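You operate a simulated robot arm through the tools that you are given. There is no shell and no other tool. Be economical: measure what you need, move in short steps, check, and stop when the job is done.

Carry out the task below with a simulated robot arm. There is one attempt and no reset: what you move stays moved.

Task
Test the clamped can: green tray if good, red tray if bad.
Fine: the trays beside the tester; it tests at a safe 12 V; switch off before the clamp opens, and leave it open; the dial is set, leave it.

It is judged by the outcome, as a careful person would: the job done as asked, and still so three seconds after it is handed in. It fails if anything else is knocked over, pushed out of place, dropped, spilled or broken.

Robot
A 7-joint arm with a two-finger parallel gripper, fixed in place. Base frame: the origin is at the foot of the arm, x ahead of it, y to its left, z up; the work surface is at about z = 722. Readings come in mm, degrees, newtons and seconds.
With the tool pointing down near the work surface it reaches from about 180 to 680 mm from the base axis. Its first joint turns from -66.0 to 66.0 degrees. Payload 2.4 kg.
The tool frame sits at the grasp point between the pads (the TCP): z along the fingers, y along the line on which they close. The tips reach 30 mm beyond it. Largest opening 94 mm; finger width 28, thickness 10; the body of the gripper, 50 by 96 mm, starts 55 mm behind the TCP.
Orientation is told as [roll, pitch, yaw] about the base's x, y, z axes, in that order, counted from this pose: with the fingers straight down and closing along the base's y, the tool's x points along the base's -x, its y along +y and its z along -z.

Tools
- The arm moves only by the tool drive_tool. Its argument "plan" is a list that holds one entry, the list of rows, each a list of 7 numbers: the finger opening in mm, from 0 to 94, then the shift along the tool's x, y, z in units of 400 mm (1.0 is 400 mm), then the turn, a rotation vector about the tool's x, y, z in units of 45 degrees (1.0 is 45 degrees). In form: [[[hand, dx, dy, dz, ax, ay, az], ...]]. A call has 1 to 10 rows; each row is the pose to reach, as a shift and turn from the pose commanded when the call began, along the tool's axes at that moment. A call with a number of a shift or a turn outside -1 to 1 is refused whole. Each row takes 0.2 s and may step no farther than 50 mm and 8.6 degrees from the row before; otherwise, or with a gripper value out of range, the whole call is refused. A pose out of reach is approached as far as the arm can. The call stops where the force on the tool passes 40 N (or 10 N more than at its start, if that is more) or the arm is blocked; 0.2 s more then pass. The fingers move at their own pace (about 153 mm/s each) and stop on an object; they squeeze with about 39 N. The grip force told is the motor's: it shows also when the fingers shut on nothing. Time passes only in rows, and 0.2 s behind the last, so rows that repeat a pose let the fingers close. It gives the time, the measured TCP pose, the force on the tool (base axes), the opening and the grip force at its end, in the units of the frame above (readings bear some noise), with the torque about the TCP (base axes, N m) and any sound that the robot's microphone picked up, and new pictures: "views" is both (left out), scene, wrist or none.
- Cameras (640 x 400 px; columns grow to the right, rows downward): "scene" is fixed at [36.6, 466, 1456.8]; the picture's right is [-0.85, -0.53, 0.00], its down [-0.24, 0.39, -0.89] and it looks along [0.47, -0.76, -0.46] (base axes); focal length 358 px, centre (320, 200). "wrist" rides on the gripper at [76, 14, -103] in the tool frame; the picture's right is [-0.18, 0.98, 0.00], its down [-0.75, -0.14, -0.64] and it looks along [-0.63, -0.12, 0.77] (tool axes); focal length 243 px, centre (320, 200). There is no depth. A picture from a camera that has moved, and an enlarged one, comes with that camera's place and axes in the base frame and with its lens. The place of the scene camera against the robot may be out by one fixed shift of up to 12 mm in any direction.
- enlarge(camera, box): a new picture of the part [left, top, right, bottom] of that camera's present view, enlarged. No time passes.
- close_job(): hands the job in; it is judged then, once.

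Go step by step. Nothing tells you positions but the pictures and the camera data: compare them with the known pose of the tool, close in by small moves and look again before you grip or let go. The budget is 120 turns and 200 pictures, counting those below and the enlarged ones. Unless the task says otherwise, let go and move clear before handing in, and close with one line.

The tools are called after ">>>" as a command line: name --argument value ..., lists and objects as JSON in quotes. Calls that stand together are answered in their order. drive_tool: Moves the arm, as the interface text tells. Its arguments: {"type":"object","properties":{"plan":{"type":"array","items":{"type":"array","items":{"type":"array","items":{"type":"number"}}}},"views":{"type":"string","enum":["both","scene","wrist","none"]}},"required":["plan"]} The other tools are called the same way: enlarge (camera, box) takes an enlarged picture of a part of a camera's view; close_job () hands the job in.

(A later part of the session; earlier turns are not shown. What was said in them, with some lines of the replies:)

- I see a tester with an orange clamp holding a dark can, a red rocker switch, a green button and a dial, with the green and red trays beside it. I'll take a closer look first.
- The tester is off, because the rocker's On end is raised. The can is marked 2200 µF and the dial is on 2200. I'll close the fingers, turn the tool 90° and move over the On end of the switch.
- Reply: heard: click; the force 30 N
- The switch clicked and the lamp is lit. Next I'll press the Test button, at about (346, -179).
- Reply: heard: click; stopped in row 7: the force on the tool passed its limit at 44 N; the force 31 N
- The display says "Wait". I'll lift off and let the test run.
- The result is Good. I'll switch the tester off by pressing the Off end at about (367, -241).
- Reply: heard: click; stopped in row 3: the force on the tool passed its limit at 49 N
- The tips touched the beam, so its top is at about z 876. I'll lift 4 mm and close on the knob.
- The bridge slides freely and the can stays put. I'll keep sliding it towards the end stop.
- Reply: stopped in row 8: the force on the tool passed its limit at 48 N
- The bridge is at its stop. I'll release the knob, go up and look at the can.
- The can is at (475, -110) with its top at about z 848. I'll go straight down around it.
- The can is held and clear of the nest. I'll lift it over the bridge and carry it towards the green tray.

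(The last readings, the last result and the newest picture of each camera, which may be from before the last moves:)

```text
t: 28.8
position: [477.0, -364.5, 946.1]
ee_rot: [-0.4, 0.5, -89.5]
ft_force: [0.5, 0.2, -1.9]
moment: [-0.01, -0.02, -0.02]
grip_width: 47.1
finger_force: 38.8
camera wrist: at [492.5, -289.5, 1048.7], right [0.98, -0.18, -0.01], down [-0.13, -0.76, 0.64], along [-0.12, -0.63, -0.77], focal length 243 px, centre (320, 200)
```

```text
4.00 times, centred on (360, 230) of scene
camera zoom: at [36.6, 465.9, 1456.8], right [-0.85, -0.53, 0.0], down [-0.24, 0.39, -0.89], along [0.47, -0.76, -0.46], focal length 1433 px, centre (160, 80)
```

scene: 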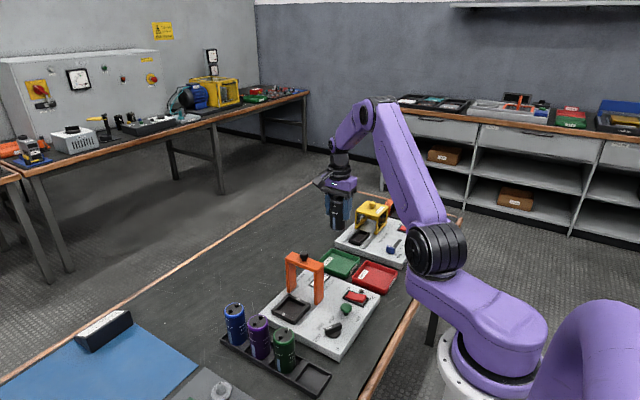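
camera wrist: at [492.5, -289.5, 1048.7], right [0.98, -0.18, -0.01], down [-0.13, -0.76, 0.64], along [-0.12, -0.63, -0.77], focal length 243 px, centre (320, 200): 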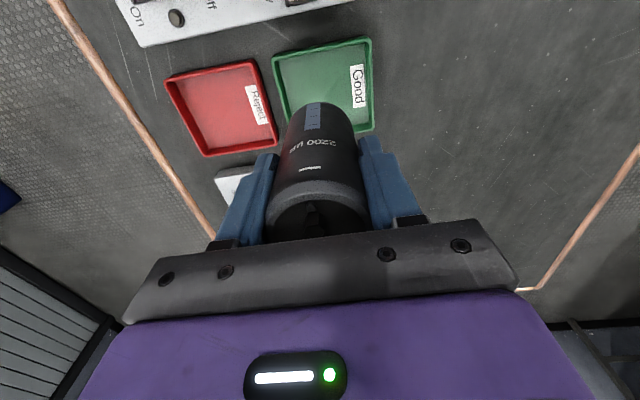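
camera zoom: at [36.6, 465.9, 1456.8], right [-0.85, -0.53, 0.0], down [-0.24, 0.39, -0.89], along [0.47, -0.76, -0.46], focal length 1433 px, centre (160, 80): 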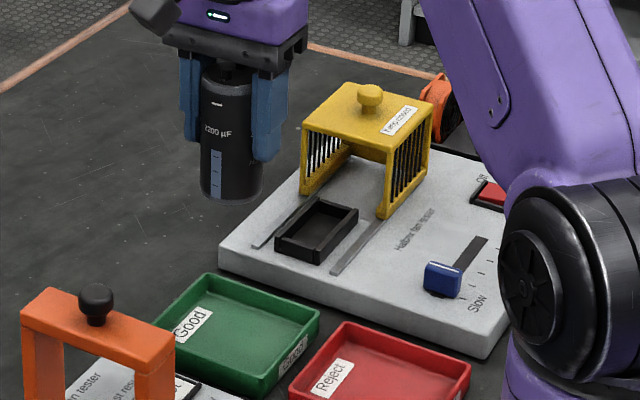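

>>> drive_tool --plan '[[[35, -0.035, 0.0125, 0.05, 0, 0, 0], [35, -0.035, 0.0125, 0.15, 0, 0, 0], [35, -0.035, 0.0125, 0.25, 0, 0, 0], [35, -0.035, 0.0125, 0.33, 0, 0, 0], [35, -0.035, 0.0125, 0.33, 0, 0, 0]]]'

>>> enlarge --camera "scene" --box '[280, 190, 440, 290]'

```text
t: 30.0
position: [481.6, -378.1, 814.4]
ee_rot: [-0.4, 0.5, -89.6]
ft_force: [0.7, -0.7, -2.6]
moment: [0.0, 0.0, 0.02]
grip_width: 46.8
finger_force: 38.8
camera wrist: at [496.7, -302.9, 917.4], right [0.98, -0.18, -0.01], down [-0.13, -0.76, 0.64], along [-0.12, -0.63, -0.77], focal length 243 px, centre (320, 200)
```

scene: 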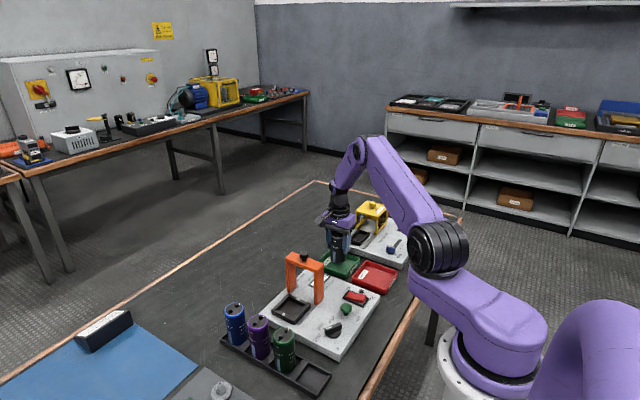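
wrist: 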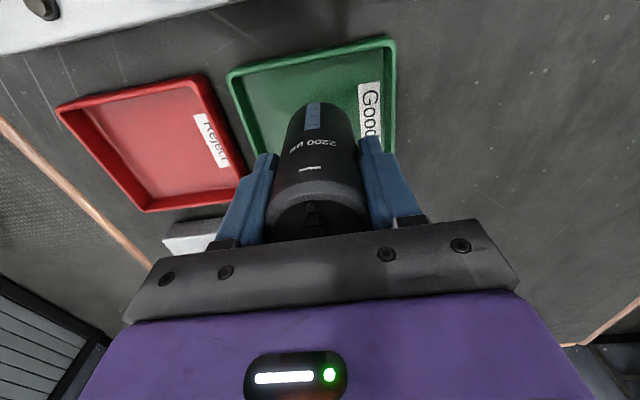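

```text
4.00 times, centred on (360, 240) of scene
camera zoom: at [36.6, 466.0, 1456.8], right [-0.85, -0.53, 0.0], down [-0.24, 0.39, -0.89], along [0.47, -0.76, -0.46], focal length 1433 px, centre (160, 40)
```

zoom: 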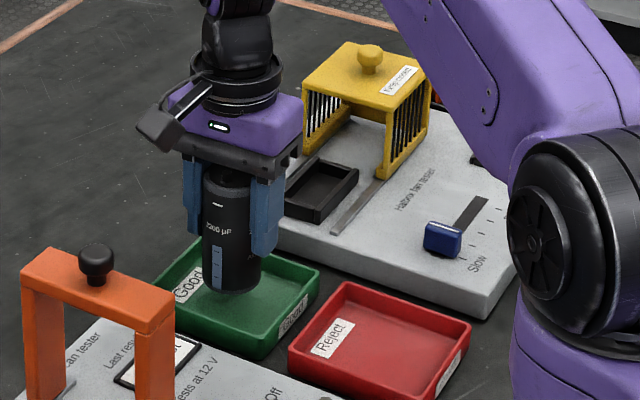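

It is centred in the tray. I'll lower gently until it touches.

>>> drive_tool --plan '[[[35, 0, 0, 0.015, 0, 0, 0], [35, 0, 0, 0.025, 0, 0, 0], [35, 0, 0, 0.03, 0, 0, 0], [35, 0, 0, 0.034, 0, 0, 0], [35, 0, 0, 0.038, 0, 0, 0]]]'

>>> enlarge --camera "scene" --box '[300, 210, 396, 270]'

```text
t: 31.2
position: [481.8, -377.7, 799.3]
ee_rot: [-0.4, 0.6, -89.5]
ft_force: [-0.4, -0.3, -3.0]
moment: [-0.01, 0.0, 0.0]
grip_width: 46.7
finger_force: 39.3
camera wrist: at [495.6, -302.4, 901.2], right [0.98, -0.18, -0.01], down [-0.13, -0.76, 0.64], along [-0.12, -0.63, -0.77], focal length 243 px, centre (320, 200)
```

scene: 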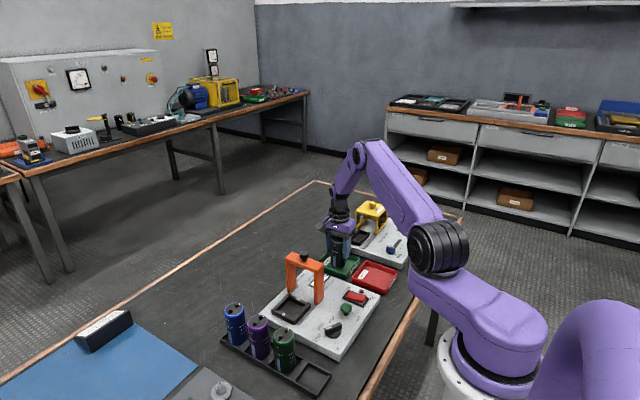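
wrist: 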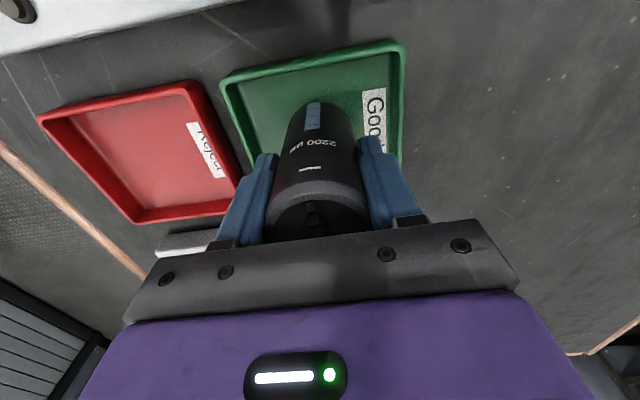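

```text
6.67 times, centred on (348, 240) of scene
camera zoom: at [36.6, 466.0, 1456.8], right [-0.85, -0.53, 0.0], down [-0.24, 0.39, -0.89], along [0.47, -0.76, -0.46], focal length 2389 px, centre (133, -67)
```

zoom: 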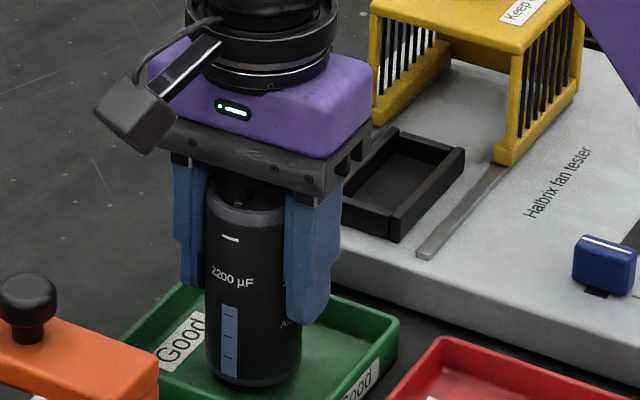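

>>> drive_tool --plan '[[[35, 0, 0, 0.005, 0, 0, 0], [35, 0, 0, 0.009, 0, 0, 0], [35, 0, 0, 0.013, 0, 0, 0], [35, 0, 0, 0.017, 0, 0, 0]]]' --views "none"

```text
t: 32.2
position: [482.1, -377.4, 790.5]
ee_rot: [-0.4, 0.5, -89.4]
ft_force: [0.3, 0.0, -2.6]
moment: [0.01, -0.04, 0.02]
grip_width: 46.8
finger_force: 38.6
```

>>> drive_tool --plan '[[[35, 0, 0, 0.004, 0, 0, 0], [35, 0, 0, 0.007, 0, 0, 0], [35, 0, 0, 0.01, 0, 0, 0]]]' --views "scene"

>>> enlarge --camera "scene" --box '[300, 220, 396, 280]'

```text
t: 33.0
position: [482.7, -378.6, 790.7]
ee_rot: [-0.1, 0.2, -89.5]
ft_force: [-3.7, 2.1, 32.8]
moment: [0.16, 0.1, -0.01]
grip_width: 46.8
finger_force: 38.6
```

scene: 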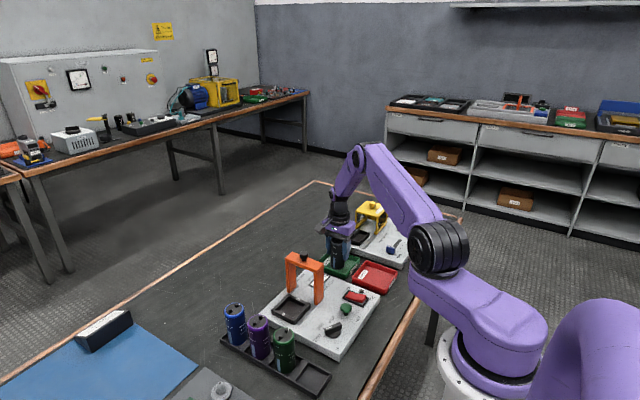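

```text
6.67 times, centred on (348, 250) of scene
camera zoom: at [36.0, 466.5, 1456.6], right [-0.85, -0.53, 0.0], down [-0.24, 0.39, -0.89], along [0.47, -0.76, -0.46], focal length 2389 px, centre (133, -133)
```

zoom: 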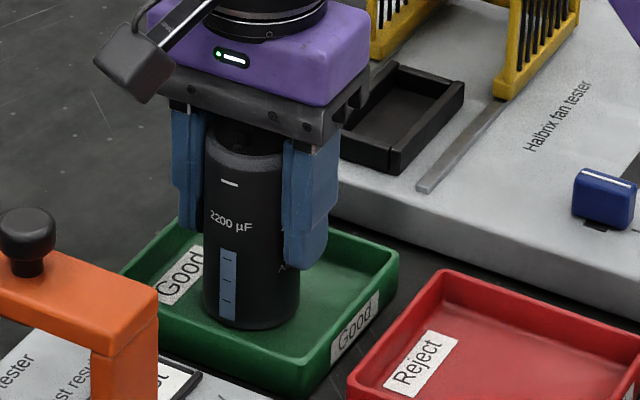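

The can is on the tray floor. I'll ease off the load, open the fingers and rise straight up.

>>> drive_tool --plan '[[[35, 0, 0, -0.008, 0, 0, 0], [35, 0, 0, -0.008, 0, 0, 0], [52, 0, 0, -0.008, 0, 0, 0], [66, 0, 0, -0.008, 0, 0, 0], [66, 0, 0, -0.008, 0, 0, 0]]]' --views "none"

>>> drive_tool --plan '[[[66, 0, 0, -0.05, 0, 0, 0], [66, 0, 0, -0.12, 0, 0, 0], [66, 0, 0, -0.2, 0, 0, 0], [66, 0, 0, -0.3, 0, 0, 0], [66, 0, 0, -0.4, 0, 0, 0], [66, 0, 0, -0.5, 0, 0, 0], [66, 0, 0, -0.5, 0, 0, 0]]]'

>>> enlarge --camera "scene" --box '[240, 200, 432, 320]'

```text
t: 34.2
position: [480.3, -377.6, 790.4]
ee_rot: [-0.4, 0.5, -89.5]
ft_force: [-0.3, -0.5, -0.7]
moment: [0.0, 0.01, 0.0]
grip_width: 66.1
finger_force: 0.1
```

```text
t: 35.8
position: [483.3, -378.7, 992.3]
ee_rot: [-0.3, 0.5, -89.5]
ft_force: [-1.1, 0.7, 0.7]
moment: [-0.03, -0.03, -0.02]
grip_width: 66.2
finger_force: 0.1
camera wrist: at [497.8, -303.5, 1094.3], right [0.98, -0.18, -0.01], down [-0.13, -0.76, 0.64], along [-0.12, -0.63, -0.77], focal length 243 px, centre (320, 200)
```

scene: 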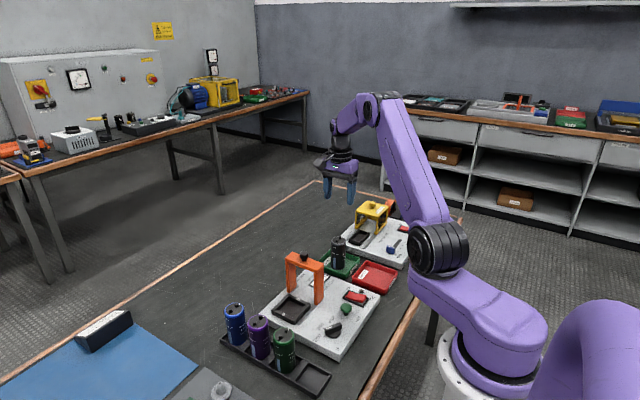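
wrist: 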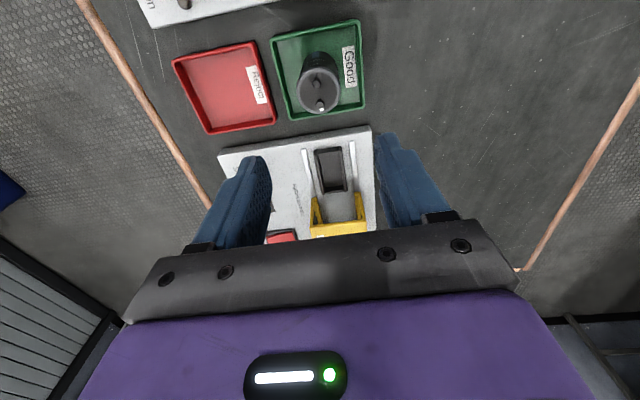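

```text
3.33 times, centred on (336, 260) of scene
camera zoom: at [36.6, 466.0, 1456.8], right [-0.85, -0.53, 0.0], down [-0.24, 0.39, -0.89], along [0.47, -0.76, -0.46], focal length 1194 px, centre (267, 0)
```

zoom: 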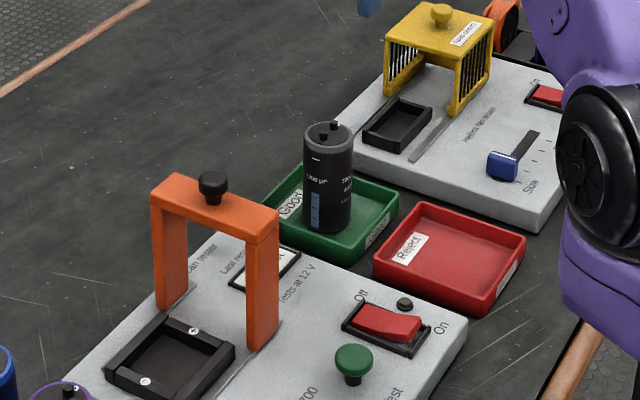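

The can is standing in the green tray, the tester is off with its lamp dark, and the clamp is open. The arm is clear, so I'm handing in.

>>> close_job

```text
The job is handed in.
```

The can tested Good and is standing in the green tray; the tester was switched off before I opened the clamp, the clamp is still open, and I didn't touch the dial.
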